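You operate a simulated robot arm through the tools that you are given. There is no shell and no other tool. Be economical: measure what you need, move in short steps, check, and stop when the job is done.

You run a simulated robot arm. Do the job below in one go: nothing can be reset, and whatever is moved stays where it is left.

Task
Take the teal carton and put it on the shock card. Fetch the cup from the top of the blue rack and stand it in the tray of the red cart. Take the green gland and put it on top of the black canister on the top of the blue rack. Turn the hand cart brake to off. Take the green-to-black extension and leave it on top of the tall blue gland. Take the black-to-blue extension and leave it on top of the blue canister. Fetch the black-to-red extension and set it on top of the yellow canister. Pull the left drawer of the packing table open. Do these in any order. Set down upright: teal carton, cup.
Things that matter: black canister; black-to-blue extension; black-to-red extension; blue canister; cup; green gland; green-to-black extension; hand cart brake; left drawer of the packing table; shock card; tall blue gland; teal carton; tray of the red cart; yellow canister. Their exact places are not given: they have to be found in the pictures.

The check looks at the end state, three seconds after you hand in, the way a careful person would. Anything else that was tipped, shoved, dropped, spilled or broken makes it a failure.

Robot
A 7-joint arm with a two-finger parallel gripper on a trunk, on a base that drives. Base frame: it is fixed to the floor where the robot stands at the start and does not move with it; the origin is under the middle of the robot, x ahead of it, y to its left, z up; the surface under the hand at the start is at about z = 0.906. Readings come in m, rad, newtons and seconds.
With the tool pointing down near the work surface it reaches from about 0.24 to 0.58 m from the robot's upright axis, wherever it stands. Its first joint turns from -2.897 to 2.897 rad. Places, roughly: black canister (7x7x10 cm) [0.5, 2.1, 1]; black-to-blue extension (4x4x4 cm) [-1.3, 6.8, 0.9]; black-to-red extension (4x4x4 cm) [-1.2, 6.8, 0.9]; blue canister (7x7x9 cm) [-3.3, 5, 1]; cup [0.5, 1.75, 1]; green gland (6x6x3 cm) [0.5, 1.9, 0.9]; green-to-black extension (4x4x4 cm) [-1.2, 6.8, 0.9]; hand cart brake [0.3, 5.4, 0.7]; left drawer of the packing table [0.3, 4.4, 0.7]; shock card [-1.5, 3.25, 0.5]; tall blue gland (5x5x5 cm) [-1.2, 3.3, 0.4]; tray of the red cart [-1.4, 0.6, 0.8]; yellow canister (7x7x9 cm) [-1.4, 3.6, 0.5]. Payload 3.4 kg.
The tool frame sits at the grasp point between the pads (the TCP): z along the fingers, y along the line on which they close. The tips reach 0.03 m beyond it. Largest opening 0.094 m; finger width 0.028, thickness 0.01; the body of the gripper, 0.05 by 0.096 m, starts 0.055 m behind the TCP.
Orientation is that of the tool frame in the base frame, as a unit quaternion [x, y, z, w]. With the fingers straight down and closing along the base's y, the tool's x points along the base's -x, its y along +y and its z along -z.

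Tools
- The arm moves only by the tool jog_arm. Its argument "steps" is a list of rows, each a list of 3 entries, a list of its own where there are three numbers: the shift along the tool's x, y, z in units of 100 mm (1.0 is 100 mm), then the turn, a rotation vector about the tool's x, y, z in units of 180 degrees (1.0 is 180 degrees), then the gripper command, from -1 (shut) to 1 (fully open), values between in proportion. In form: [[[dx, dy, dz], [ax, ay, az], jaw], ...]. A call has 1 to 8 rows; each row is the pose to reach, as a shift and turn from the pose commanded when the call began, along the tool's axes at that moment. A call with a number of a shift or a turn outside -1 to 1 is refused whole. Each row takes 0.2 s and may step no farther than 0.05 m and 0.15 rad from the row before; otherwise, or with a gripper value out of range, the whole call is refused. Where a pose cannot be reached the arm comes as near as it can. A force on the tool above 40 N (or 10 N above the force at the start of the call, whichever is more), or a blocked arm, ends the call early, and 0.2 s more pass. The fingers move at their own pace (about 0.072 m/s each) and stop on an object; they squeeze with about 41 N. The grip force told is the motor's: it shows also when the fingers shut on nothing. Time passes only in rows, and 0.2 s behind the last, so rows that repeat a pose let the fingers close. The reply holds the time, the measured pose of the TCP, the force on the tool along the base axes, the opening and the grip force, in the units named above and with some noise, with the torque about the TCP (base axes, N m) and any sound that the robot's microphone picked up.
- Cameras (640 x 400 px; columns grow to the right, rows downward): "scene" is now at [0.0298, 0.1458, 1.5237]; the picture's right is [-0.09, -1.00, 0.00], its down [-0.59, 0.06, -0.80] and it looks along [0.80, -0.07, -0.59] (base axes); focal length 251 px, centre (320, 200). "wrist" rides on the gripper at [0.076, 0.014, -0.102] in the tool frame; the picture's right is [-0.18, 0.98, 0.00], its down [-0.75, -0.14, -0.64] and it looks along [-0.63, -0.12, 0.77] (tool axes); focal length 243 px, centre (320, 200).
- capture(camera): a new picture of that camera. It takes no simulated time.
- lift_body(by): slides the trunk up (or, below 0, down) by that many m; the arm and the scene camera ride with it, the base frame stays. It gives what a move gives, with no picture.
- roll_base(legs): drives the robot by 1 to 6 legs, each [ahead, left, turn to the left] in m, m and rad, along the robot's own axes; the way and the turn of a leg run together, so that a leg with both is an arc; at most 1.5 m and 3.142 rad a leg. The arm and the cameras ride along, it lands a little off, and it stops where it bumps. It gives what a move gives.
- turn_head(pan, tilt): turns the head with the scene camera to pan (to the left, within 2.705 rad either way) and tilt (down, from -0.506 to 1.204), counted from straight ahead of the robot. It gives what a move gives.
- point_at(camera, pixels): there is no depth. For up to 12 entries [column, row, z] of the newest picture of that camera ("zoom" is the newest enlarged one), the place [x, y] in the base frame at which the ray of that pixel passes the height z, good to about 0.002 m. It takes no simulated time.
- enlarge(camera, box): a new picture of the part [left, top, right, bottom] of that camera's present view, enlarged. It takes no simulated time.
- sign_off(): hands the job in; it is judged then, once.

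Go step by step. Measure first, check grasps and placings, and put right what went wrong. The budget is 138 turns and 162 pictures, counting those below and the enlarged ones. Unless the task says otherwise, let go and move clear before handing in, and close with one line.

The tools are called after "Request:" as name(argument=value, ...) on one line, values as JSON. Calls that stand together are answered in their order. jog_arm: Moves the arm, as the interface text tells. Its arguments: {"type":"object","properties":{"steps":{"type":"array"}},"required":["steps"]} The other tools are called the same way: lift_body (by) slides the trunk up or down; roll_base (legs) drives the base; turn_head (pan, tilt) turns the head that bears the scene camera; capture (camera) takes a picture; point_at (camera, pixels) gives the place at which the rays of pixels pass given heights; enlarge (camera, box) takes an enlarged picture of a part of a camera's view; sign_off () hands the job in.

At the start:

```text
t: 0.0
ee_pos: [0.3444, 0.0265, 1.0003]
orientation: [0.0, 1.0, 0.0, 0.0]
wrist_force: [-0.5, 0.3, 0.0]
ft_torque: [0.01, 0.01, -0.03]
opening: 0.094
gripper_force: 0.0
trunk travel left (down, up): [-0.175, 0.211]
robot x, y, heading: [0.0041, -0.0026, -0.002]
head pan, tilt: [-0.093, 0.637]
```

scene: 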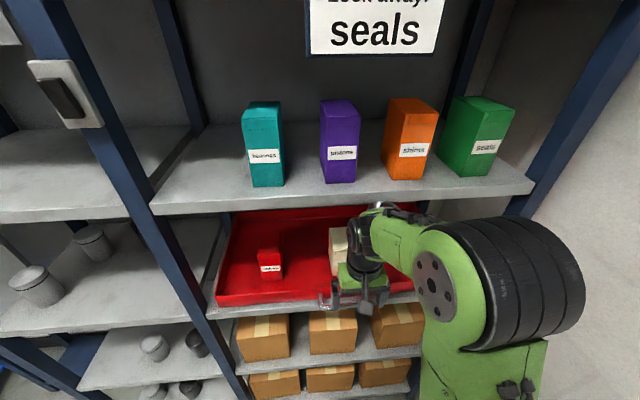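
wrist: 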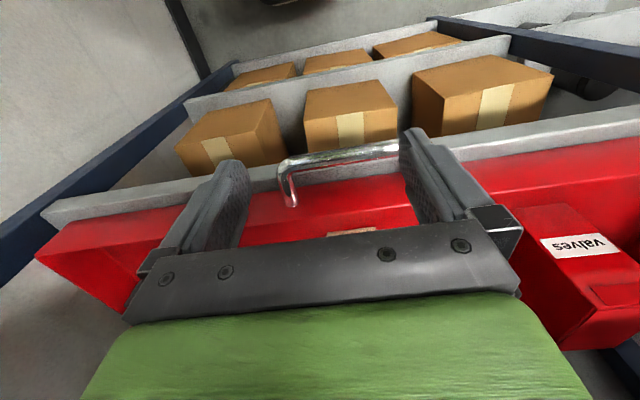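

The scene picture shows the teal carton at about (265,145) on a shelf right ahead of the robot, over a red tray. I'll zoom in on it and get bearings first.

Request:
enlarge(camera="scene", box=[200, 60, 360, 220])

Request:
point_at(camera="scene", pixels=[[252, 187, 1.1], [284, 183, 1.1], [252, 187, 1.2], [284, 183, 1.2], [153, 214, 1.2], [534, 185, 1.2], [153, 214, 1.1], [534, 185, 1.1], [220, 300, 0.92], [410, 275, 0.92]])

Request:
turn_head(pan=0.9, tilt=0.5)

Request:
capture(camera="scene")

```text
2.50 times, centred on (280, 140) of scene
```

zoom: 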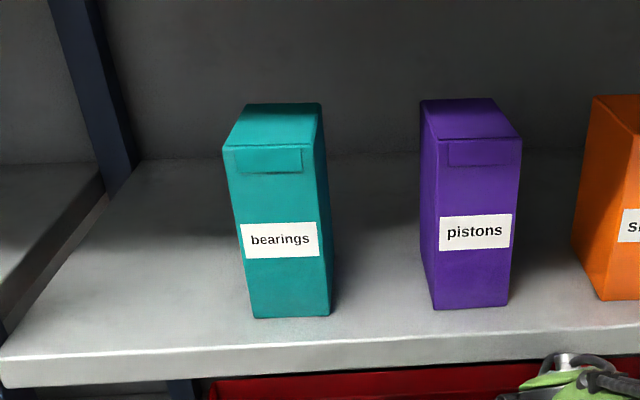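

```text
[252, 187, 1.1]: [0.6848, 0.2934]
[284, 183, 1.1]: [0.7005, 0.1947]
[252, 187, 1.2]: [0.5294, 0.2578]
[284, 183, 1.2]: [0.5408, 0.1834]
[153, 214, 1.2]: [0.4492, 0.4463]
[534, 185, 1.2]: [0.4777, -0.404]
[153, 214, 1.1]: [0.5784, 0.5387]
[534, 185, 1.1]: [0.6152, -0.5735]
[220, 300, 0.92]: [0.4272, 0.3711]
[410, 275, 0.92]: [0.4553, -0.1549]
```

```text
t: 1.3
ee_pos: [0.345, 0.0261, 1.0004]
orientation: [0.0, 1.0, 0.0, 0.0]
wrist_force: [0.4, -1.7, 0.5]
ft_torque: [0.0, 0.02, 0.0]
opening: 0.0942
gripper_force: 0.1
trunk travel left (down, up): [-0.175, 0.211]
robot x, y, heading: [0.0018, -0.0006, -0.001]
head pan, tilt: [0.901, 0.499]
```

```text
158 pictures are left
```

scene: 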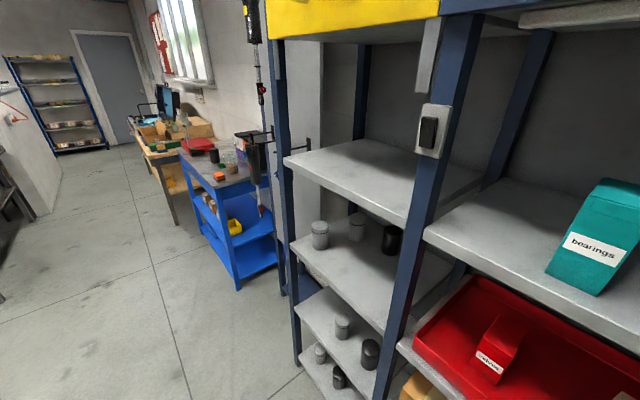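

The blue low rack (210–260, 150–270) with the cup and canisters is beyond the shelving, the packing table further on. I'll look around the rest of the room for obstacles.

Request:
enlarge(camera="scene", box=[120, 80, 300, 200])

Request:
turn_head(pan=1.7, tilt=0.35)

Request:
capture(camera="scene")

Request:
turn_head(pan=2.5, tilt=0.4)

Request:
capture(camera="scene")

```text
3.33 times, centred on (210, 140) of scene
```

zoom: 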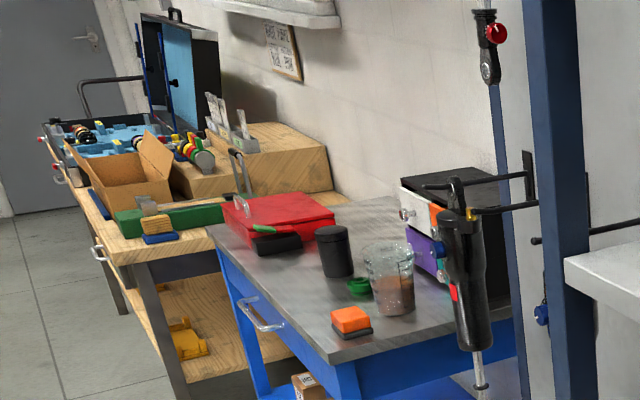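

```text
t: 2.4
ee_pos: [0.3435, 0.0257, 1.0001]
orientation: [0.0, 1.0, 0.0, 0.0]
wrist_force: [-0.1, -0.1, 0.5]
ft_torque: [0.0, 0.0, 0.02]
opening: 0.0937
gripper_force: 0.1
trunk travel left (down, up): [-0.175, 0.211]
robot x, y, heading: [-0.004, 0.0009, -0.001]
head pan, tilt: [1.7, 0.351]
```

```text
156 pictures are left
```

scene: 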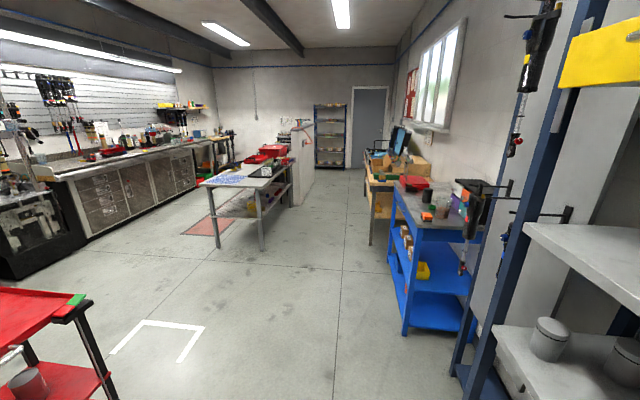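

```text
t: 3.5
ee_pos: [0.3446, 0.0259, 0.9993]
orientation: [0.0, 1.0, 0.0, -0.001]
wrist_force: [0.9, 0.0, 1.2]
ft_torque: [-0.01, -0.02, -0.01]
opening: 0.0939
gripper_force: 0.0
trunk travel left (down, up): [-0.175, 0.211]
robot x, y, heading: [-0.0007, 0.0021, 0.001]
head pan, tilt: [2.499, 0.4]
```

```text
155 pictures are left
```

scene: 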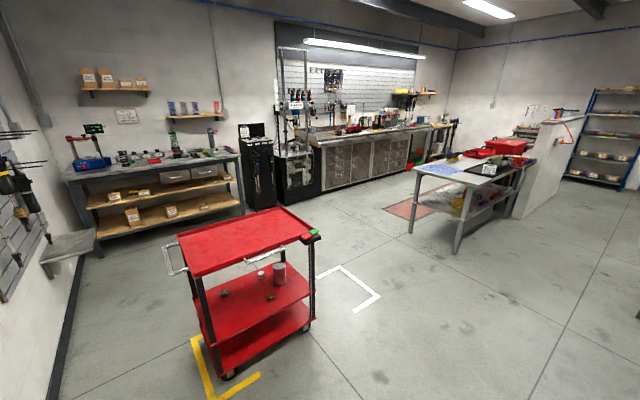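

The red cart stands behind on the left, the low central table (410–520, 150–240) further off, and the blue rack/packing table along the right wall. I'll back away a bit and raise the trunk to triangulate the teal carton.

Request:
roll_base(legs=[[-0.25, 0, 0]])

Request:
lift_body(by=0.2)

Request:
turn_head(pan=0.2, tilt=0.55)

Request:
capture(camera="scene")

```text
t: 5.3
ee_pos: [0.0946, 0.0274, 0.9999]
orientation: [0.0, 1.0, 0.0, 0.001]
wrist_force: [-1.0, -0.3, -0.3]
ft_torque: [-0.01, -0.01, -0.04]
opening: 0.0939
gripper_force: 0.0
trunk travel left (down, up): [-0.175, 0.211]
robot x, y, heading: [-0.2462, -0.0016, 0.003]
head pan, tilt: [2.499, 0.4]
```

```text
t: 7.5
ee_pos: [0.0955, 0.0269, 1.1996]
orientation: [0.0, 1.0, 0.0, 0.001]
wrist_force: [0.7, -0.5, 0.7]
ft_torque: [0.01, -0.01, -0.04]
opening: 0.0943
gripper_force: 0.1
trunk travel left (down, up): [-0.375, 0.011]
robot x, y, heading: [-0.2494, -0.0029, -0.005]
head pan, tilt: [2.499, 0.4]
```

```text
t: 9.6
ee_pos: [0.0952, 0.0268, 1.1997]
orientation: [0.0, 1.0, 0.0, 0.0]
wrist_force: [-0.2, 0.5, 0.0]
ft_torque: [-0.01, 0.01, 0.0]
opening: 0.0939
gripper_force: 0.2
trunk travel left (down, up): [-0.375, 0.011]
robot x, y, heading: [-0.2474, -0.0013, 0.003]
head pan, tilt: [0.201, 0.55]
```

```text
154 pictures are left
```

scene: 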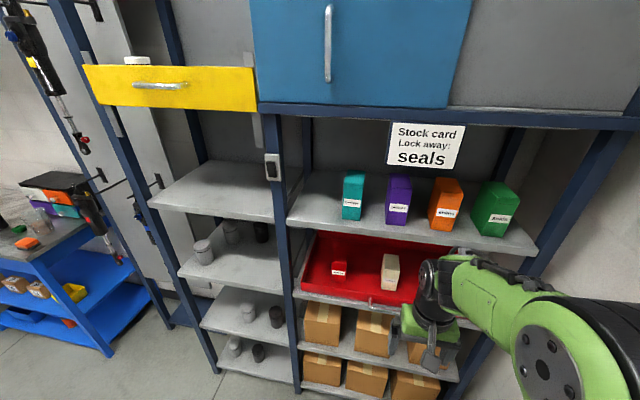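

The teal carton is at (353,195) under a cupboard. I'll measure it in an enlarged view.

Request:
enlarge(camera="scene", box=[273, 110, 433, 250])

```text
2.86 times, centred on (353, 180) of scene
```

zoom: 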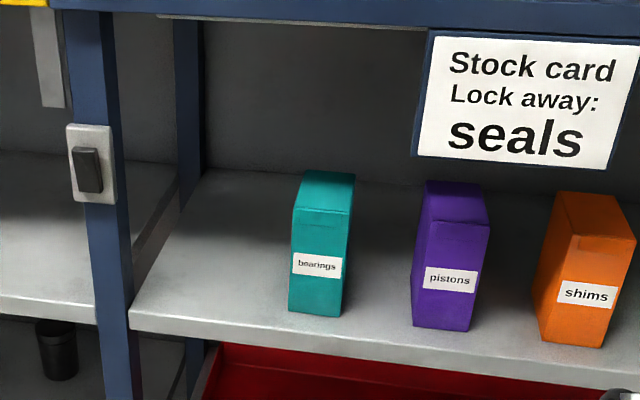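

Request:
point_at(camera="zoom", pixels=[[289, 309, 1.1], [289, 309, 1.2], [339, 317, 1.1], [339, 317, 1.2], [293, 208, 1.35], [343, 213, 1.35], [302, 171, 1.35], [353, 175, 1.35], [128, 330, 1.1], [128, 330, 1.2], [435, 30, 1.4], [435, 30, 1.6]])

```text
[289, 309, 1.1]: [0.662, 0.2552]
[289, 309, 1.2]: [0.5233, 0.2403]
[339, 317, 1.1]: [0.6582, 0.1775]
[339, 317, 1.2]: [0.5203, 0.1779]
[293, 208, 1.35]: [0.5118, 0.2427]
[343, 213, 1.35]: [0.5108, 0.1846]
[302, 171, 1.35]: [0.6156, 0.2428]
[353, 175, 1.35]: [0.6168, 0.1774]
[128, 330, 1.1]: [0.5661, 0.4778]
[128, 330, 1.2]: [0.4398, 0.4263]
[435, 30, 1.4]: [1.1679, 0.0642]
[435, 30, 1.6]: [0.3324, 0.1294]
```

Triangulating gives the carton at about x 0.44–0.53, y 0.18–0.23, shelf top about z 1.25, carton top about 1.39. I'll sidestep left, and pitch the tool 45° forward while raising it, then look through the wrist camera.

Request:
roll_base(legs=[[0, 0.18, 0]])

Request:
jog_arm(steps=[[[0, 0, -0.17], [0, -0.042, 0], 1], [[0, 0, -0.34], [0, -0.084, 0], 1], [[0, 0, -0.5], [0, -0.126, 0], 1], [[0, 0, -0.67], [0, -0.168, 0], 1], [[0, 0, -0.84], [0, -0.21, 0], 1], [[0, 0, -1], [0, -0.25, 0], 1]])

Request:
capture(camera="wrist")

Request:
capture(camera="scene")

```text
t: 11.2
ee_pos: [0.0947, 0.2073, 1.1997]
orientation: [0.0, 1.0, 0.0, 0.0]
wrist_force: [-0.5, 0.1, 0.5]
ft_torque: [-0.01, 0.0, 0.01]
opening: 0.0938
gripper_force: 0.0
trunk travel left (down, up): [-0.375, 0.011]
robot x, y, heading: [-0.2503, 0.1831, 0.002]
head pan, tilt: [0.201, 0.55]
```

```text
t: 12.6
ee_pos: [0.094, 0.2076, 1.2999]
orientation: [0.001, 0.923, -0.001, 0.384]
wrist_force: [0.0, -0.2, 0.3]
ft_torque: [0.0, 0.03, -0.01]
opening: 0.094
gripper_force: 0.0
trunk travel left (down, up): [-0.375, 0.011]
robot x, y, heading: [-0.251, 0.183, -0.004]
head pan, tilt: [0.201, 0.55]
```

```text
152 pictures are left
```

wrist: 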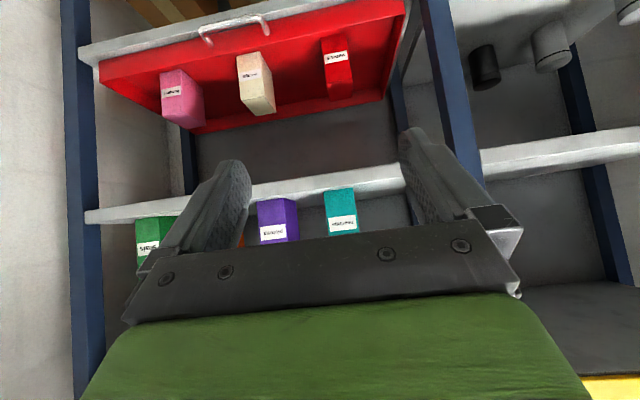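

```text
151 pictures are left
```

scene: 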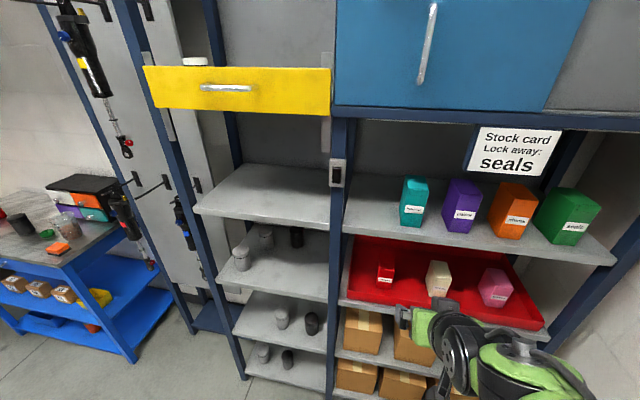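

The carton shows in both views (wrist at (340,212), upside down). I'll triangulate with the wrist view.

Request:
enlarge(camera="wrist", box=[240, 140, 440, 265])

Request:
enlarge(camera="scene", box=[333, 130, 493, 270])

```text
3.20 times, centred on (340, 202) of wrist
```

zoom: 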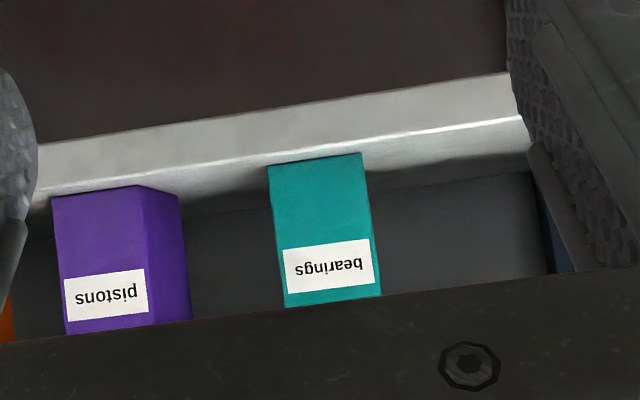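

```text
2.86 times, centred on (413, 200) of scene
```

zoom: 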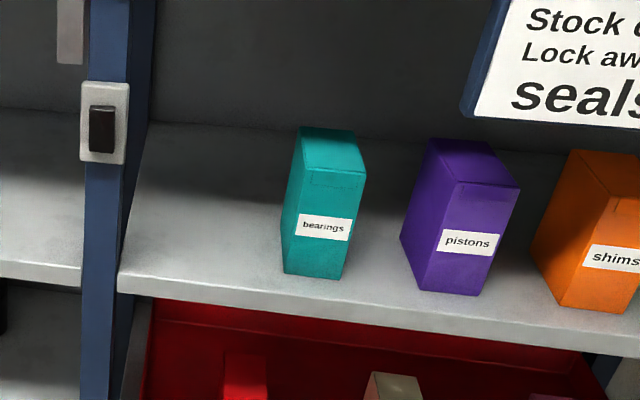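

Request:
point_at(camera="wrist", pixels=[[323.75, 192.2, 1.25], [352.5, 187.8, 1.25], [323.75, 192.2, 1.27], [352.5, 187.8, 1.27], [323.75, 192.2, 1.23], [352.5, 187.8, 1.23]])

Request:
point_at(camera="zoom", pixels=[[284, 272, 1.23], [284, 272, 1.25], [284, 272, 1.27], [341, 280, 1.23], [341, 280, 1.25], [341, 280, 1.27], [303, 165, 1.4], [365, 173, 1.4], [300, 127, 1.4], [356, 132, 1.4]])

```text
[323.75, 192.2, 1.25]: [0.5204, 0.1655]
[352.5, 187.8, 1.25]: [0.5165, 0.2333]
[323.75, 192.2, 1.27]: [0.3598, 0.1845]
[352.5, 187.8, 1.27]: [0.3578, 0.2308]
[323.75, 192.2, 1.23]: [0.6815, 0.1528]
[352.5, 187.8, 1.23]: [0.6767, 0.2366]
```

```text
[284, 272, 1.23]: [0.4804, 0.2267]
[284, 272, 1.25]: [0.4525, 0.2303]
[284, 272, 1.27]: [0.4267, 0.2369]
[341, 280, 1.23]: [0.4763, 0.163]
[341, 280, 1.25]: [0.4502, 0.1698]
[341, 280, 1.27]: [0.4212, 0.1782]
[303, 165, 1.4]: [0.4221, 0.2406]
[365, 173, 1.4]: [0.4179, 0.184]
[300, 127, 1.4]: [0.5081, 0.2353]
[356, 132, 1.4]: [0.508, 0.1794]
```

Carton: front x 0.44, y 0.174–0.232, shelf z 1.26, top about 1.39. I'll raise the TCP to 1.35, drive forward 0.25, then check.

Request:
jog_arm(steps=[[[-0.18, 0, -0.18], [0, 0, 0], 1], [[-0.35, -0.04, -0.35], [0, 0, 0], 1]])

Request:
roll_base(legs=[[0.25, 0, 0]])

Request:
capture(camera="wrist")

Request:
capture(camera="scene")

```text
t: 13.2
ee_pos: [0.0948, 0.204, 1.3478]
orientation: [0.001, 0.924, 0.0, 0.383]
wrist_force: [0.2, 0.3, -0.1]
ft_torque: [0.0, -0.04, 0.0]
opening: 0.0943
gripper_force: 0.0
trunk travel left (down, up): [-0.375, 0.011]
robot x, y, heading: [-0.2481, 0.1836, 0.002]
head pan, tilt: [0.201, 0.55]
```

```text
t: 15.0
ee_pos: [0.3446, 0.205, 1.3476]
orientation: [0.0, 0.924, 0.0, 0.384]
wrist_force: [0.8, 0.3, 0.2]
ft_torque: [0.03, 0.01, 0.02]
opening: 0.094
gripper_force: 0.0
trunk travel left (down, up): [-0.375, 0.011]
robot x, y, heading: [0.0018, 0.1814, 0.006]
head pan, tilt: [0.201, 0.55]
```

```text
148 pictures are left
```

wrist: 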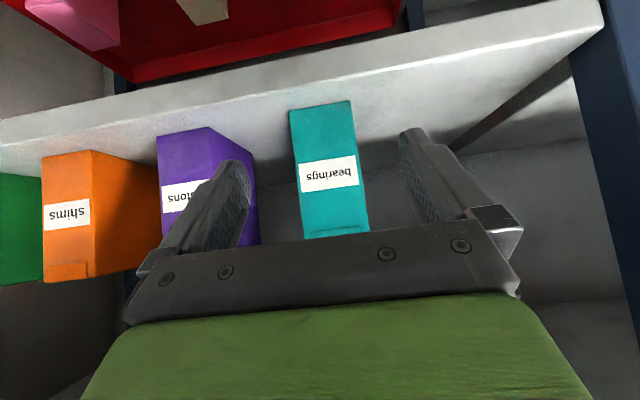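

```text
147 pictures are left
```

scene: 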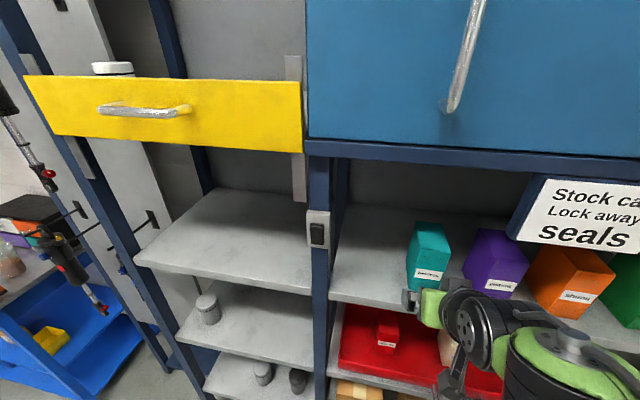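

Request:
point_at(camera="wrist", pixels=[[290, 110, 1.26], [350, 101, 1.26], [305, 240, 1.39], [368, 231, 1.39]])

```text
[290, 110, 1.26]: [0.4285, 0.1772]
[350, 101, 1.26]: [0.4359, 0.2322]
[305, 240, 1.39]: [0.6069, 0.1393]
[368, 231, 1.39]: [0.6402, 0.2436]
```

The carton front lies at x 0.43, y 0.177–0.232, centred on the gripper. Advancing 0.115 m and closing.

Request:
jog_arm(steps=[[[-0.28, 0, 0.28], [0, 0, 0], 1], [[-0.56, 0, 0.56], [0, 0, 0], 1], [[-0.82, 0, 0.82], [0, 0, 0], 1], [[-0.82, 0, 0.82], [0, 0, 0], -1], [[-0.82, 0, 0.82], [0, 0, 0], -1], [[-0.82, 0, 0.82], [0, 0, 0], -1], [[-0.82, 0, 0.82], [0, 0, 0], -1]])

Request:
capture(camera="wrist")

```text
t: 16.6
ee_pos: [0.4608, 0.2032, 1.3484]
orientation: [-0.001, 0.924, 0.001, 0.383]
wrist_force: [0.1, -0.1, 0.9]
ft_torque: [-0.06, 0.05, 0.02]
opening: 0.0622
gripper_force: 41.6
trunk travel left (down, up): [-0.375, 0.011]
robot x, y, heading: [0.0009, 0.1814, 0.001]
head pan, tilt: [0.201, 0.55]
```

```text
146 pictures are left
```

wrist: 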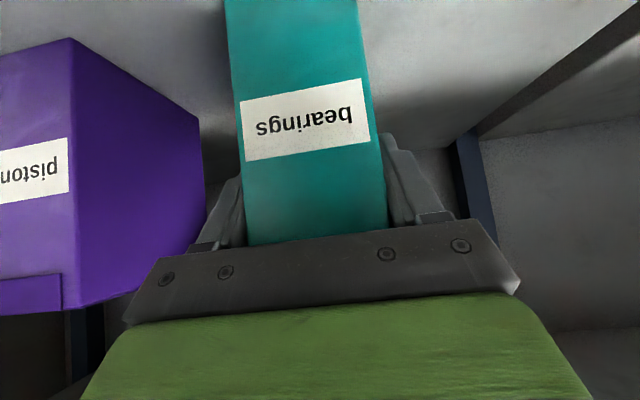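

The carton is gripped (opening 0.062, 41 N). Lifting 6 cm and backing out.

Request:
jog_arm(steps=[[[-0.15, 0, -0.15], [0, 0, 0], -1], [[-0.3, 0, -0.3], [0, 0, 0], -1], [[-0.42, 0, -0.42], [0, 0, 0], -1]])

Request:
roll_base(legs=[[-0.5, 0, 0]])

Request:
turn_head(pan=2.1, tilt=0.4)

Request:
capture(camera="scene")

Request:
capture(camera="wrist")

```text
t: 17.4
ee_pos: [0.4603, 0.2044, 1.4066]
orientation: [-0.002, 0.924, 0.001, 0.382]
wrist_force: [-0.4, -0.3, -4.4]
ft_torque: [-0.02, 0.1, -0.01]
opening: 0.0623
gripper_force: 40.7
trunk travel left (down, up): [-0.375, 0.011]
robot x, y, heading: [0.0007, 0.1844, 0.003]
head pan, tilt: [0.201, 0.55]
```

```text
t: 20.3
ee_pos: [-0.0377, 0.2031, 1.4084]
orientation: [0.0, 0.923, 0.0, 0.384]
wrist_force: [-0.1, 0.0, -2.9]
ft_torque: [0.0, 0.08, -0.02]
opening: 0.0622
gripper_force: 40.8
trunk travel left (down, up): [-0.375, 0.011]
robot x, y, heading: [-0.4992, 0.1812, 0.002]
head pan, tilt: [0.201, 0.55]
```

```text
t: 22.2
ee_pos: [-0.0377, 0.2039, 1.4071]
orientation: [0.0, 0.924, 0.0, 0.383]
wrist_force: [-0.7, 0.1, -3.2]
ft_torque: [0.0, 0.06, -0.02]
opening: 0.0618
gripper_force: 41.0
trunk travel left (down, up): [-0.375, 0.011]
robot x, y, heading: [-0.4977, 0.1801, -0.002]
head pan, tilt: [2.1, 0.4]
```

```text
145 pictures are left
```

scene: 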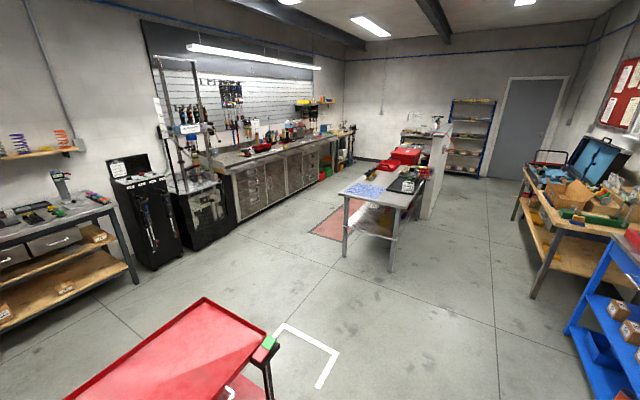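

```text
144 pictures are left
```

wrist: 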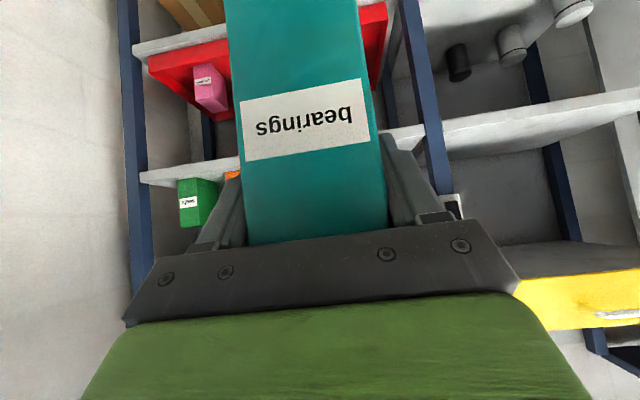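

Request:
point_at(camera="scene", pixels=[[345, 257, 0], [390, 271, 0], [340, 193, 0.45], [405, 211, 0.45], [430, 218, 0], [530, 298, 0], [565, 333, 0], [205, 298, 0.8], [278, 340, 0.8], [323, 388, 0]])

Request:
enlarge(camera="scene", box=[310, 110, 470, 280])

```text
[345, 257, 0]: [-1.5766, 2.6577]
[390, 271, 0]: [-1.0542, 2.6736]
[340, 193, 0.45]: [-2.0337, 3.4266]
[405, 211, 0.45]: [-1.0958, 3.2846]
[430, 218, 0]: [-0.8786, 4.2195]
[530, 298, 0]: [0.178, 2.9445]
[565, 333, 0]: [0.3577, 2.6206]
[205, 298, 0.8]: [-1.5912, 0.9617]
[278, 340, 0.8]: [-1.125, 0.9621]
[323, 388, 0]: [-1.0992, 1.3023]
```

```text
2.35 times, centred on (390, 195) of scene
```

zoom: 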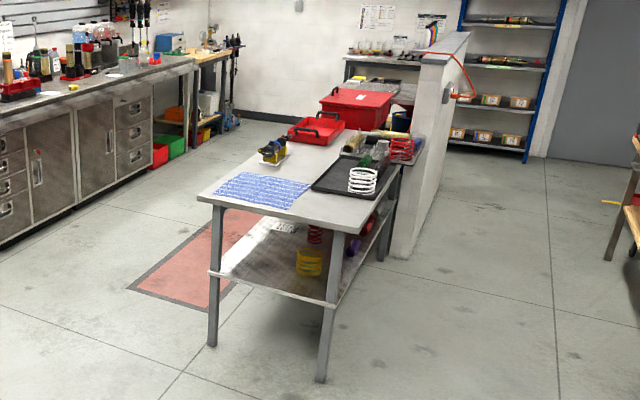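

The central table's lower shelf (zoom (285,260)) carries a yellow canister, springs and a white card, so the card and tall gland are under the table top. I'll drive up the aisle for a closer look.

Request:
roll_base(legs=[[0, 0, 1.571], [1.4, 0, 0]])

Request:
lift_body(by=-0.375)

Request:
turn_head(pan=0.65, tilt=0.4)

Request:
capture(camera="scene")

```text
t: 33.0
ee_pos: [-0.5059, 2.0477, 1.4088]
orientation: [-0.65, 0.657, 0.269, 0.272]
wrist_force: [-0.4, -0.7, -3.5]
ft_torque: [-0.07, 0.0, 0.02]
opening: 0.062
gripper_force: 41.0
trunk travel left (down, up): [-0.375, 0.011]
robot x, y, heading: [-0.4886, 1.5905, 1.563]
head pan, tilt: [2.1, 0.4]
```

```text
t: 36.6
ee_pos: [-0.5049, 2.0477, 1.0338]
orientation: [-0.65, 0.656, 0.27, 0.272]
wrist_force: [-0.2, 0.4, -3.3]
ft_torque: [-0.08, -0.03, 0.02]
opening: 0.0622
gripper_force: 40.6
trunk travel left (down, up): [0.0, 0.386]
robot x, y, heading: [-0.4856, 1.5844, 1.563]
head pan, tilt: [2.1, 0.4]
```

```text
t: 38.2
ee_pos: [-0.5068, 2.0477, 1.0346]
orientation: [-0.65, 0.657, 0.269, 0.271]
wrist_force: [0.3, -0.5, -3.4]
ft_torque: [-0.08, -0.01, -0.01]
opening: 0.062
gripper_force: 40.6
trunk travel left (down, up): [0.0, 0.386]
robot x, y, heading: [-0.4848, 1.5873, 1.564]
head pan, tilt: [0.649, 0.4]
```

```text
142 pictures are left
```

scene: 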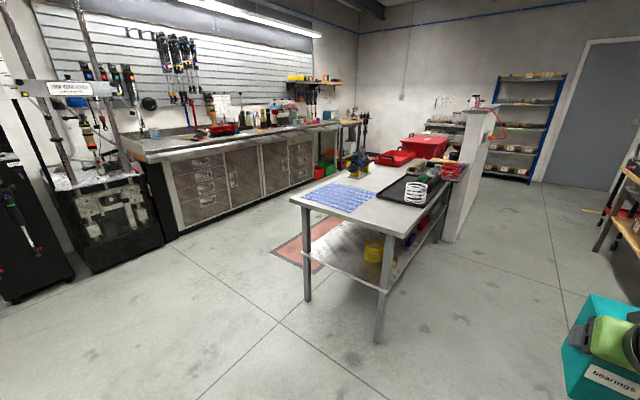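

Request:
enlarge(camera="scene", box=[280, 170, 470, 350])

Request:
point_at(camera="scene", pixels=[[305, 301, 0], [379, 343, 0], [443, 241, 0]])

```text
2.22 times, centred on (375, 260) of scene
```

zoom: 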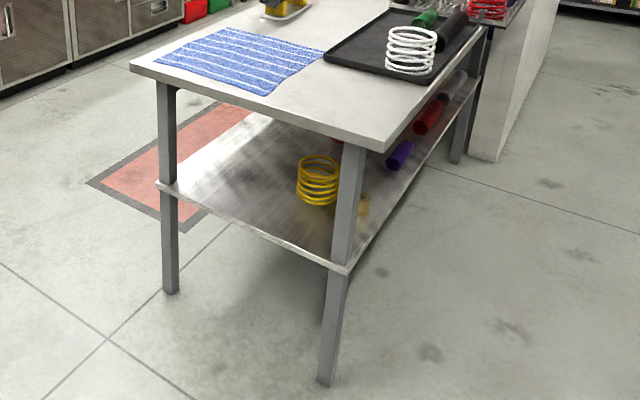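

```text
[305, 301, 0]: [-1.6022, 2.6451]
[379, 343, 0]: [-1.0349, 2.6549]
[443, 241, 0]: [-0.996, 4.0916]
```

Table legs at x −1.60 and −1.03, y 2.65–4.1; the shelf items are visible only partly. I'll go to its east side, facing it, to look under the top.

Request:
roll_base(legs=[[0, -0.2, 0], [0, 0, 1.578], [0, -1.4, 0], [0, -0.25, 0]])

Request:
turn_head(pan=0, tilt=0.55)

Request:
capture(camera="scene")

```text
t: 51.6
ee_pos: [-0.7274, 3.2233, 1.0341]
orientation: [0.924, -0.005, -0.382, -0.001]
wrist_force: [0.5, 0.1, -3.2]
ft_torque: [0.0, -0.05, -0.01]
opening: 0.0621
gripper_force: 41.1
trunk travel left (down, up): [0.0, 0.386]
robot x, y, heading: [-0.2681, 3.2438, 3.127]
head pan, tilt: [0.649, 0.4]
```

```text
t: 52.7
ee_pos: [-0.7271, 3.223, 1.0336]
orientation: [0.924, -0.005, -0.383, -0.003]
wrist_force: [0.2, -0.3, -3.0]
ft_torque: [0.04, -0.07, -0.04]
opening: 0.0622
gripper_force: 40.6
trunk travel left (down, up): [0.0, 0.386]
robot x, y, heading: [-0.2682, 3.2461, 3.129]
head pan, tilt: [0.0, 0.55]
```

```text
140 pictures are left
```

scene: 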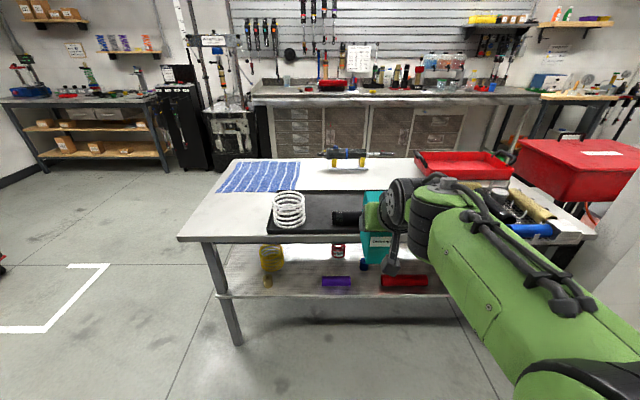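

Request:
enlarge(camera="scene", box=[200, 200, 480, 340])

Request:
capture(camera="wrist")

```text
2.29 times, centred on (340, 270) of scene
```

zoom: 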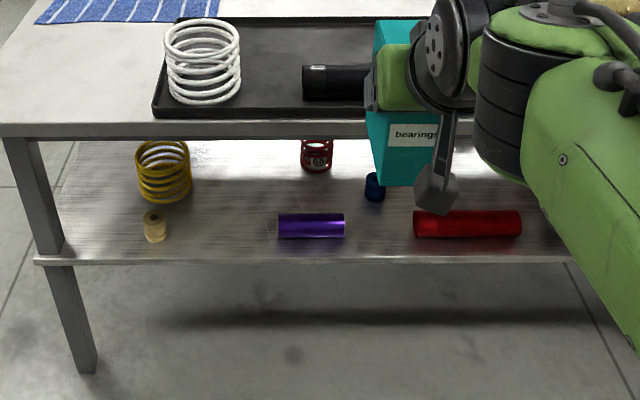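

```text
138 pictures are left
```

wrist: 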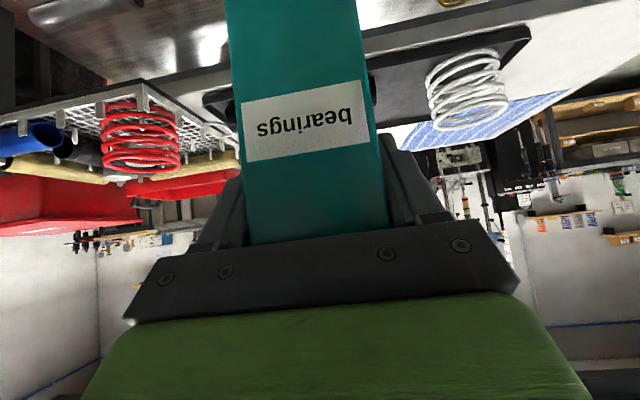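

A small blue gland at zoom (375,187) is the likely tall blue gland; the card and yellow canister are hidden behind my arm. I'll turn the base to the right and look again.

Request:
roll_base(legs=[[0, 0, -0.8]])

Request:
turn_head(pan=0.85, tilt=0.6)

Request:
capture(camera="scene")

Request:
enlarge(camera="scene", box=[160, 180, 480, 380])

```text
t: 55.1
ee_pos: [-0.6034, 3.5564, 1.0336]
orientation: [0.851, -0.361, -0.352, -0.149]
wrist_force: [0.2, 0.2, -3.5]
ft_torque: [-0.04, -0.02, 0.01]
opening: 0.0623
gripper_force: 41.2
trunk travel left (down, up): [0.0, 0.386]
robot x, y, heading: [-0.265, 3.2422, 2.341]
head pan, tilt: [0.0, 0.55]
```

```text
t: 56.3
ee_pos: [-0.6033, 3.5554, 1.0338]
orientation: [0.851, -0.36, -0.352, -0.149]
wrist_force: [-0.4, 0.2, -3.5]
ft_torque: [-0.05, -0.03, 0.01]
opening: 0.062
gripper_force: 41.2
trunk travel left (down, up): [0.0, 0.386]
robot x, y, heading: [-0.2676, 3.2429, 2.342]
head pan, tilt: [0.85, 0.6]
```

```text
137 pictures are left
```

scene: 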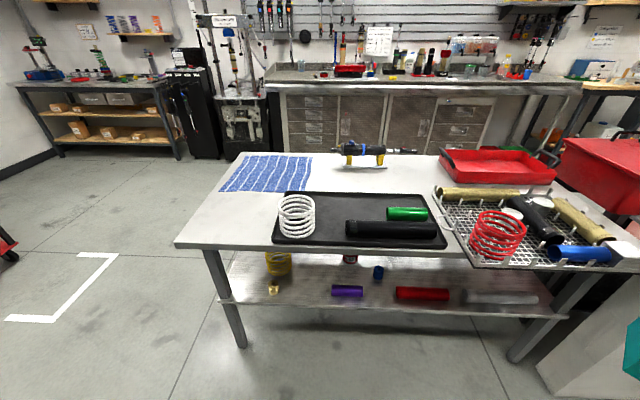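

```text
2.00 times, centred on (320, 280) of scene
```

zoom: 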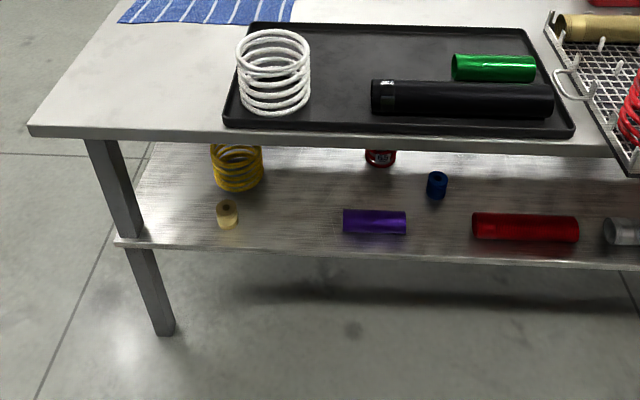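

The card isn't visible from here; with x ≈ −1.5 it's near the west edge of the shelf, so access from the west makes sense. I'll drive around the south end and look.

Request:
roll_base(legs=[[0, 0, 2.37], [1.3, 0, 0], [0, -1.5, 0], [0, -0.45, 0], [0, 0, 1.571]])

Request:
turn_head(pan=1.1, tilt=0.5)

Request:
capture(camera="scene")

```text
t: 81.5
ee_pos: [-1.7742, 1.9972, 1.0341]
orientation: [0.013, 0.924, -0.005, 0.382]
wrist_force: [-0.1, 0.4, -2.8]
ft_torque: [0.03, 0.09, 0.04]
opening: 0.062
gripper_force: 40.9
trunk travel left (down, up): [0.0, 0.386]
robot x, y, heading: [-2.2346, 1.9863, -0.03]
head pan, tilt: [0.85, 0.6]
```

```text
t: 82.3
ee_pos: [-1.775, 1.9971, 1.0327]
orientation: [0.012, 0.924, -0.005, 0.382]
wrist_force: [-0.4, 0.7, -3.3]
ft_torque: [-0.01, 0.08, 0.0]
opening: 0.062
gripper_force: 41.4
trunk travel left (down, up): [0.0, 0.386]
robot x, y, heading: [-2.2344, 1.988, -0.034]
head pan, tilt: [1.1, 0.499]
```

```text
135 pictures are left
```

scene: 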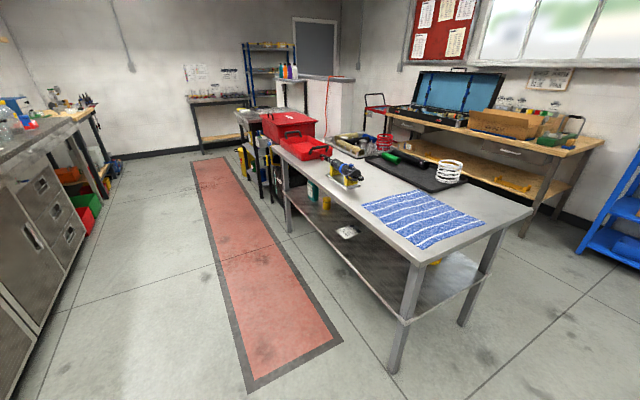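

From the west side I see the white card at (348,232) and a yellow canister at (326,203) on the lower shelf. I'll zoom in.

Request:
enlarge(camera="scene", box=[270, 160, 430, 270])

Request:
point_at(camera="scene", pixels=[[348, 232, 0.4], [348, 232, 0.45], [348, 232, 0.5], [405, 318, 0.45], [393, 372, 0], [289, 232, 0], [247, 390, 0], [340, 345, 0], [40, 330, 0], [85, 240, 0]])

```text
3.64 times, centred on (350, 215) of scene
```

zoom: 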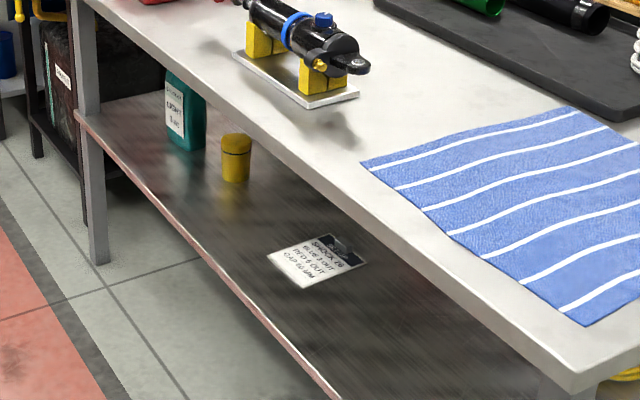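

```text
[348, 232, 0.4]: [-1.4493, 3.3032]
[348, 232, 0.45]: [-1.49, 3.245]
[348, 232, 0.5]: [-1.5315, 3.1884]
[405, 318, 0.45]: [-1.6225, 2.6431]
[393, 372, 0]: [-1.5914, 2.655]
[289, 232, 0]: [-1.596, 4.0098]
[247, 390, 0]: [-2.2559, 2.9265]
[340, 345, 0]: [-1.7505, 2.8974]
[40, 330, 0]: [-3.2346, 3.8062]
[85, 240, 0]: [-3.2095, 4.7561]
```

The card reads "shock" data, centre about (−1.49, 3.245) with the shelf at z 0.45; space here is open (bench front x −3.2). I'll test lowering the tool in free air to see how the arm looks near z 0.56.

Request:
jog_arm(steps=[[[0.34, 0, 0.34], [0, 0, 0], -1], [[0.67, 0, 0.67], [0, 0, 0], -1], [[1, 0, 1], [0, 0, 0], -1]])

Request:
jog_arm(steps=[[[0.34, 0, 0.34], [0, 0, 0], -1], [[0.67, 0, 0.67], [0, 0, 0], -1], [[1, 0, 1], [0, 0, 0], -1]])

Request:
jog_arm(steps=[[[0.34, 0, 0.34], [0, 0, 0], -1], [[0.67, 0, 0.67], [0, 0, 0], -1], [[1, 0, 1], [0, 0, 0], -1]])

Request:
turn_head(pan=0.0, tilt=0.75)

Request:
capture(camera="scene")

```text
t: 83.1
ee_pos: [-1.7744, 1.9968, 0.8924]
orientation: [0.013, 0.924, -0.006, 0.382]
wrist_force: [0.0, -0.5, -3.3]
ft_torque: [0.01, 0.04, -0.01]
opening: 0.0619
gripper_force: 41.3
trunk travel left (down, up): [0.0, 0.386]
robot x, y, heading: [-2.2331, 1.9898, -0.027]
head pan, tilt: [1.1, 0.499]
```

```text
t: 83.9
ee_pos: [-1.7742, 1.9973, 0.748]
orientation: [0.012, 0.924, -0.005, 0.383]
wrist_force: [-0.5, 0.0, -3.0]
ft_torque: [0.02, 0.04, -0.01]
opening: 0.0619
gripper_force: 41.2
trunk travel left (down, up): [0.0, 0.386]
robot x, y, heading: [-2.2295, 1.9876, -0.025]
head pan, tilt: [1.1, 0.499]
```

```text
t: 84.7
ee_pos: [-1.7738, 1.9958, 0.6078]
orientation: [0.013, 0.924, -0.005, 0.382]
wrist_force: [-0.2, 0.2, -3.6]
ft_torque: [-0.01, 0.06, 0.03]
opening: 0.0621
gripper_force: 40.7
trunk travel left (down, up): [0.0, 0.386]
robot x, y, heading: [-2.237, 1.9869, -0.031]
head pan, tilt: [1.1, 0.499]
```

```text
t: 86.0
ee_pos: [-1.7759, 1.9958, 0.6091]
orientation: [0.013, 0.924, -0.005, 0.381]
wrist_force: [0.3, 0.4, -2.4]
ft_torque: [0.01, 0.09, -0.01]
opening: 0.062
gripper_force: 40.9
trunk travel left (down, up): [0.0, 0.386]
robot x, y, heading: [-2.2361, 1.9893, -0.029]
head pan, tilt: [0.0, 0.75]
```

```text
133 pictures are left
```

scene: 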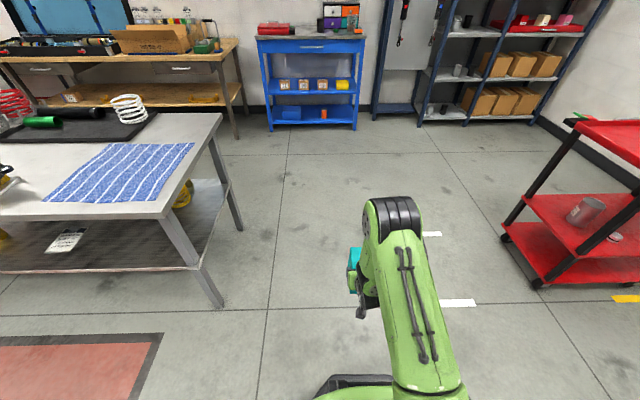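

Request:
point_at(camera="scene", pixels=[[392, 215, 0.8], [392, 215, 0.9], [392, 215, 1.0], [392, 215, 1.1], [430, 370, 0.8], [430, 370, 0.9], [430, 370, 1.0], [355, 260, 0.6], [355, 260, 0.65]])

Request:
capture(camera="wrist")

```text
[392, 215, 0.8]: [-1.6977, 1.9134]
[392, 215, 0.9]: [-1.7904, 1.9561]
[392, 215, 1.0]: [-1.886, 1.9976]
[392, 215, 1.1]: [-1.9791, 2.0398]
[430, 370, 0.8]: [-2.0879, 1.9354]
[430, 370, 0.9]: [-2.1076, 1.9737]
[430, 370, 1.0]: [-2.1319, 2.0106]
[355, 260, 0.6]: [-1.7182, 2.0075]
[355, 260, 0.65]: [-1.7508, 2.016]
```

```text
132 pictures are left
```

wrist: 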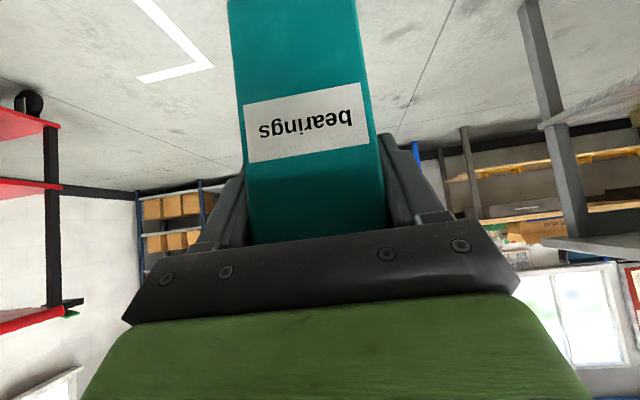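

The elbow sits nearly above the TCP here, which would hit the table edge; a longer reach should bring the elbow back. Extending forward 0.16 m and lowering to ~0.57 in free air.

Request:
jog_arm(steps=[[[-0.3, 0, 0.3], [0, 0, 0], -1], [[-0.6, 0, 0.6], [0, 0, 0], -1], [[-0.85, 0, 0.95], [0, 0, 0], -1], [[-0.95, 0, 1], [0, 0, 0], -1]])

Request:
jog_arm(steps=[[[0.1, 0, 0.35], [0, 0, 0], -1]])

Request:
capture(camera="scene")

```text
t: 87.0
ee_pos: [-1.6362, 1.9929, 0.6042]
orientation: [0.012, 0.924, -0.006, 0.382]
wrist_force: [0.1, 0.0, -3.4]
ft_torque: [-0.04, 0.07, 0.03]
opening: 0.0621
gripper_force: 41.0
trunk travel left (down, up): [0.0, 0.386]
robot x, y, heading: [-2.234, 1.9874, -0.028]
head pan, tilt: [0.0, 0.75]
```

```text
t: 87.4
ee_pos: [-1.6192, 1.9922, 0.5728]
orientation: [0.013, 0.924, -0.006, 0.382]
wrist_force: [0.2, 0.4, -3.1]
ft_torque: [0.01, 0.11, 0.03]
opening: 0.0621
gripper_force: 40.9
trunk travel left (down, up): [0.0, 0.386]
robot x, y, heading: [-2.2339, 1.9858, -0.03]
head pan, tilt: [0.0, 0.75]
```

```text
131 pictures are left
```

scene: 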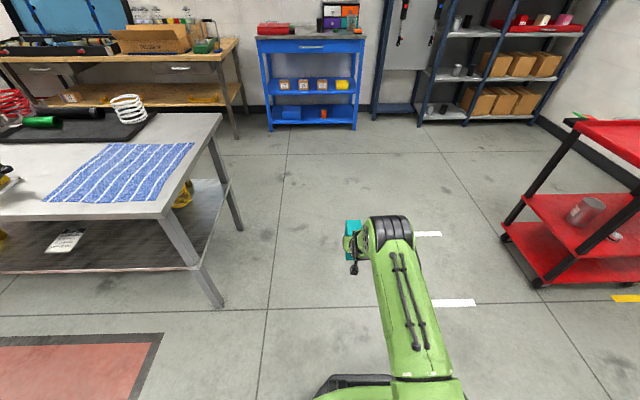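

Request:
point_at(camera="scene", pixels=[[390, 217, 0.7], [390, 217, 0.8], [390, 217, 0.9], [390, 217, 1.0], [372, 222, 0.8], [410, 216, 0.8], [372, 222, 0.95], [410, 216, 0.95], [353, 222, 0.62], [353, 222, 0.58]])

Request:
enlarge(camera="scene", box=[310, 190, 490, 400])

```text
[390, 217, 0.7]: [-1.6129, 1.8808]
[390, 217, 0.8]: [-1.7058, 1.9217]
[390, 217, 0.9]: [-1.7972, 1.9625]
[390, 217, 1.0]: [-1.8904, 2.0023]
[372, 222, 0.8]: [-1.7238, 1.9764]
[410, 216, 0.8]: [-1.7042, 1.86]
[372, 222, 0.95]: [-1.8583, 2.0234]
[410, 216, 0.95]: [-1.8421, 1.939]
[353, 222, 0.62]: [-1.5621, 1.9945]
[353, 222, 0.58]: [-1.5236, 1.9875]
```

```text
1.90 times, centred on (400, 295) of scene
```

zoom: 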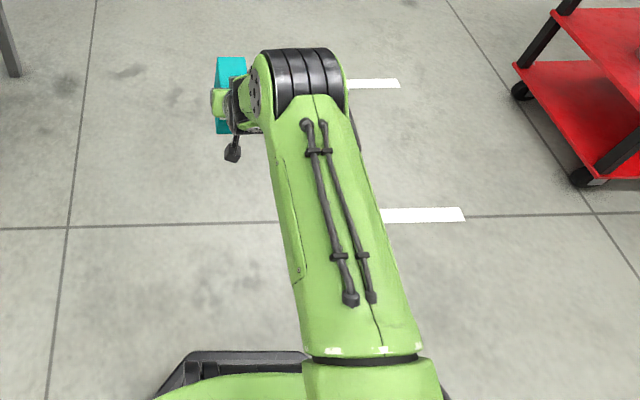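

The elbow front is now at about x −1.85, 0.23 m behind the TCP, so it stays outside the table at this reach. I'll back off, strafe north to y ≈ 3.24 and look.

Request:
roll_base(legs=[[-0.25, 0, 0.03], [0, 1.24, 0]])

Request:
turn_head(pan=0.0, tilt=0.6)

Request:
capture(camera="scene")

Request:
capture(camera="wrist")

```text
t: 95.2
ee_pos: [-1.8773, 3.2594, 0.5735]
orientation: [-0.003, 0.924, 0.001, 0.382]
wrist_force: [-0.4, -0.1, -2.5]
ft_torque: [0.02, 0.07, -0.03]
opening: 0.0619
gripper_force: 41.1
trunk travel left (down, up): [0.0, 0.386]
robot x, y, heading: [-2.4924, 3.2308, 0.004]
head pan, tilt: [0.0, 0.75]
```

```text
t: 95.8
ee_pos: [-1.8763, 3.2603, 0.5733]
orientation: [-0.003, 0.924, 0.001, 0.382]
wrist_force: [-0.4, 0.6, -2.6]
ft_torque: [0.01, 0.07, 0.02]
opening: 0.062
gripper_force: 41.5
trunk travel left (down, up): [0.0, 0.386]
robot x, y, heading: [-2.489, 3.2359, 0.007]
head pan, tilt: [0.0, 0.6]
```

```text
129 pictures are left
```

scene: 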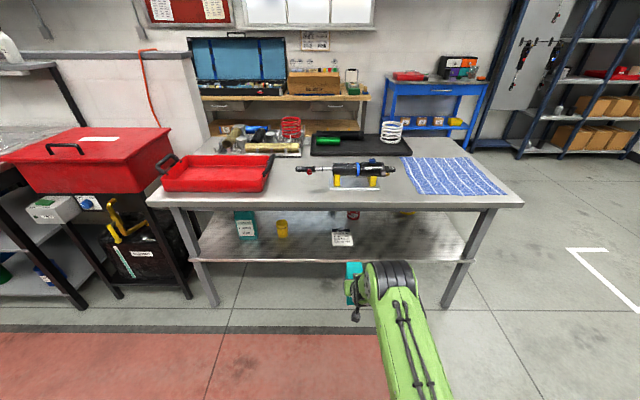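

```text
128 pictures are left
```

wrist: 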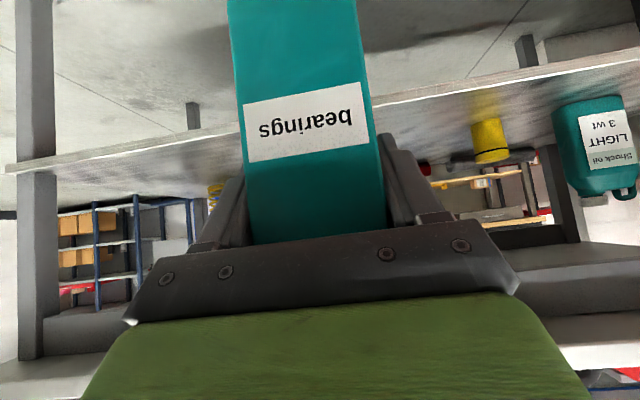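

Request:
enlarge(camera="scene", box=[220, 190, 420, 310])

```text
3.20 times, centred on (320, 250) of scene
```

zoom: 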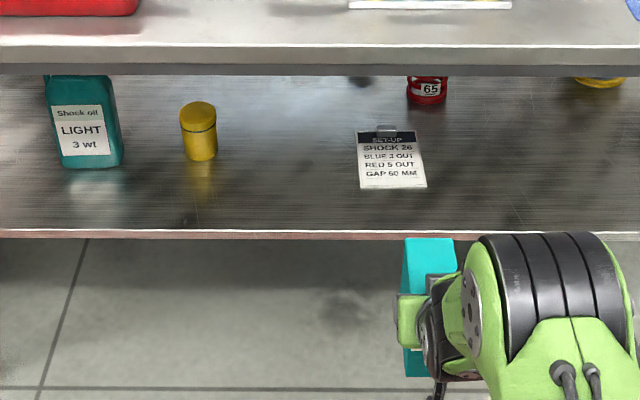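

Request:
point_at(camera="zoom", pixels=[[355, 131, 0.45], [415, 129, 0.45], [360, 188, 0.45], [427, 188, 0.45], [392, 161, 0.45], [200, 158, 0.45], [197, 103, 0.54], [300, 233, 0.45], [300, 52, 0.85], [300, 52, 0.9]])

```text
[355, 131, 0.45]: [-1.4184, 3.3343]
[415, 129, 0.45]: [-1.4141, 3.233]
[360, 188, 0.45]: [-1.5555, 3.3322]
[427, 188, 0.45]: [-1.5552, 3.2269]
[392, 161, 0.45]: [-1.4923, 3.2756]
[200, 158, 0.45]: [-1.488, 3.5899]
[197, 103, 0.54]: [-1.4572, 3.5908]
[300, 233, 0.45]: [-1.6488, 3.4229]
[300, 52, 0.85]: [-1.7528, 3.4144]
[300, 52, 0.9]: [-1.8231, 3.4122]
```

Request:
point_at(camera="wrist", pixels=[[493, 161, 0.45], [493, 161, 0.42], [490, 119, 0.54], [490, 119, 0.51], [600, 190, 0.42], [600, 190, 0.45]])

Request:
enlarge(camera="wrist", box=[400, 40, 640, 220])

Request:
point_at(camera="scene", pixels=[[281.5, 240, 0.42], [281.5, 240, 0.44], [281.5, 240, 0.46], [313.75, 262.8, 0.42], [313.75, 262.8, 0.44], [313.75, 262.8, 0.46]])

```text
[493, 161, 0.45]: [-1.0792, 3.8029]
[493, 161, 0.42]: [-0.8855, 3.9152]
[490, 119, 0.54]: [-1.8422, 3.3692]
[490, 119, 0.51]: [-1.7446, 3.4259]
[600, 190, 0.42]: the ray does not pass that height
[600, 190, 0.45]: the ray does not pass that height
```

```text
2.22 times, centred on (520, 130) of wrist
```

zoom: 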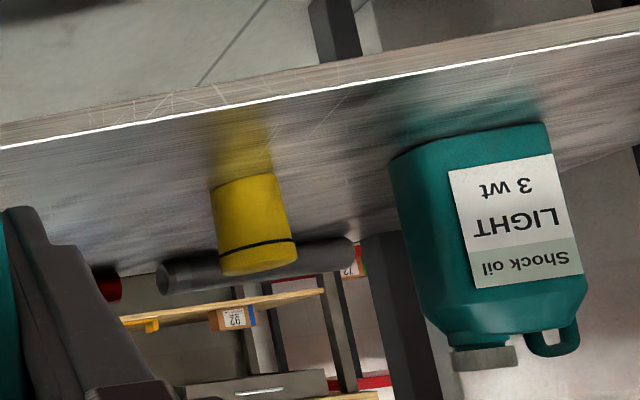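

```text
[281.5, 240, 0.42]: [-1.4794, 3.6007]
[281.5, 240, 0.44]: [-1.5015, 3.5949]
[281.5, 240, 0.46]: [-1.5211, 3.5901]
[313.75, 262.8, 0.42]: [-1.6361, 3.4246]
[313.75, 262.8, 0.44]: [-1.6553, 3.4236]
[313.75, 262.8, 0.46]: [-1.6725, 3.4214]
```

Request:
point_at(camera="wrist", pixels=[[510.5, 121, 0.42], [510.5, 121, 0.44], [510.5, 121, 0.46], [512, 88, 0.42], [512, 88, 0.44], [512, 88, 0.46]])

```text
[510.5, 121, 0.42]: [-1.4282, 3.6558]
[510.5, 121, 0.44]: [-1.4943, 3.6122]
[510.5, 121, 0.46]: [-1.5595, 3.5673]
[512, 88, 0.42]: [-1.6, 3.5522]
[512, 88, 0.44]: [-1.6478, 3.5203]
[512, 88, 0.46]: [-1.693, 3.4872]
```

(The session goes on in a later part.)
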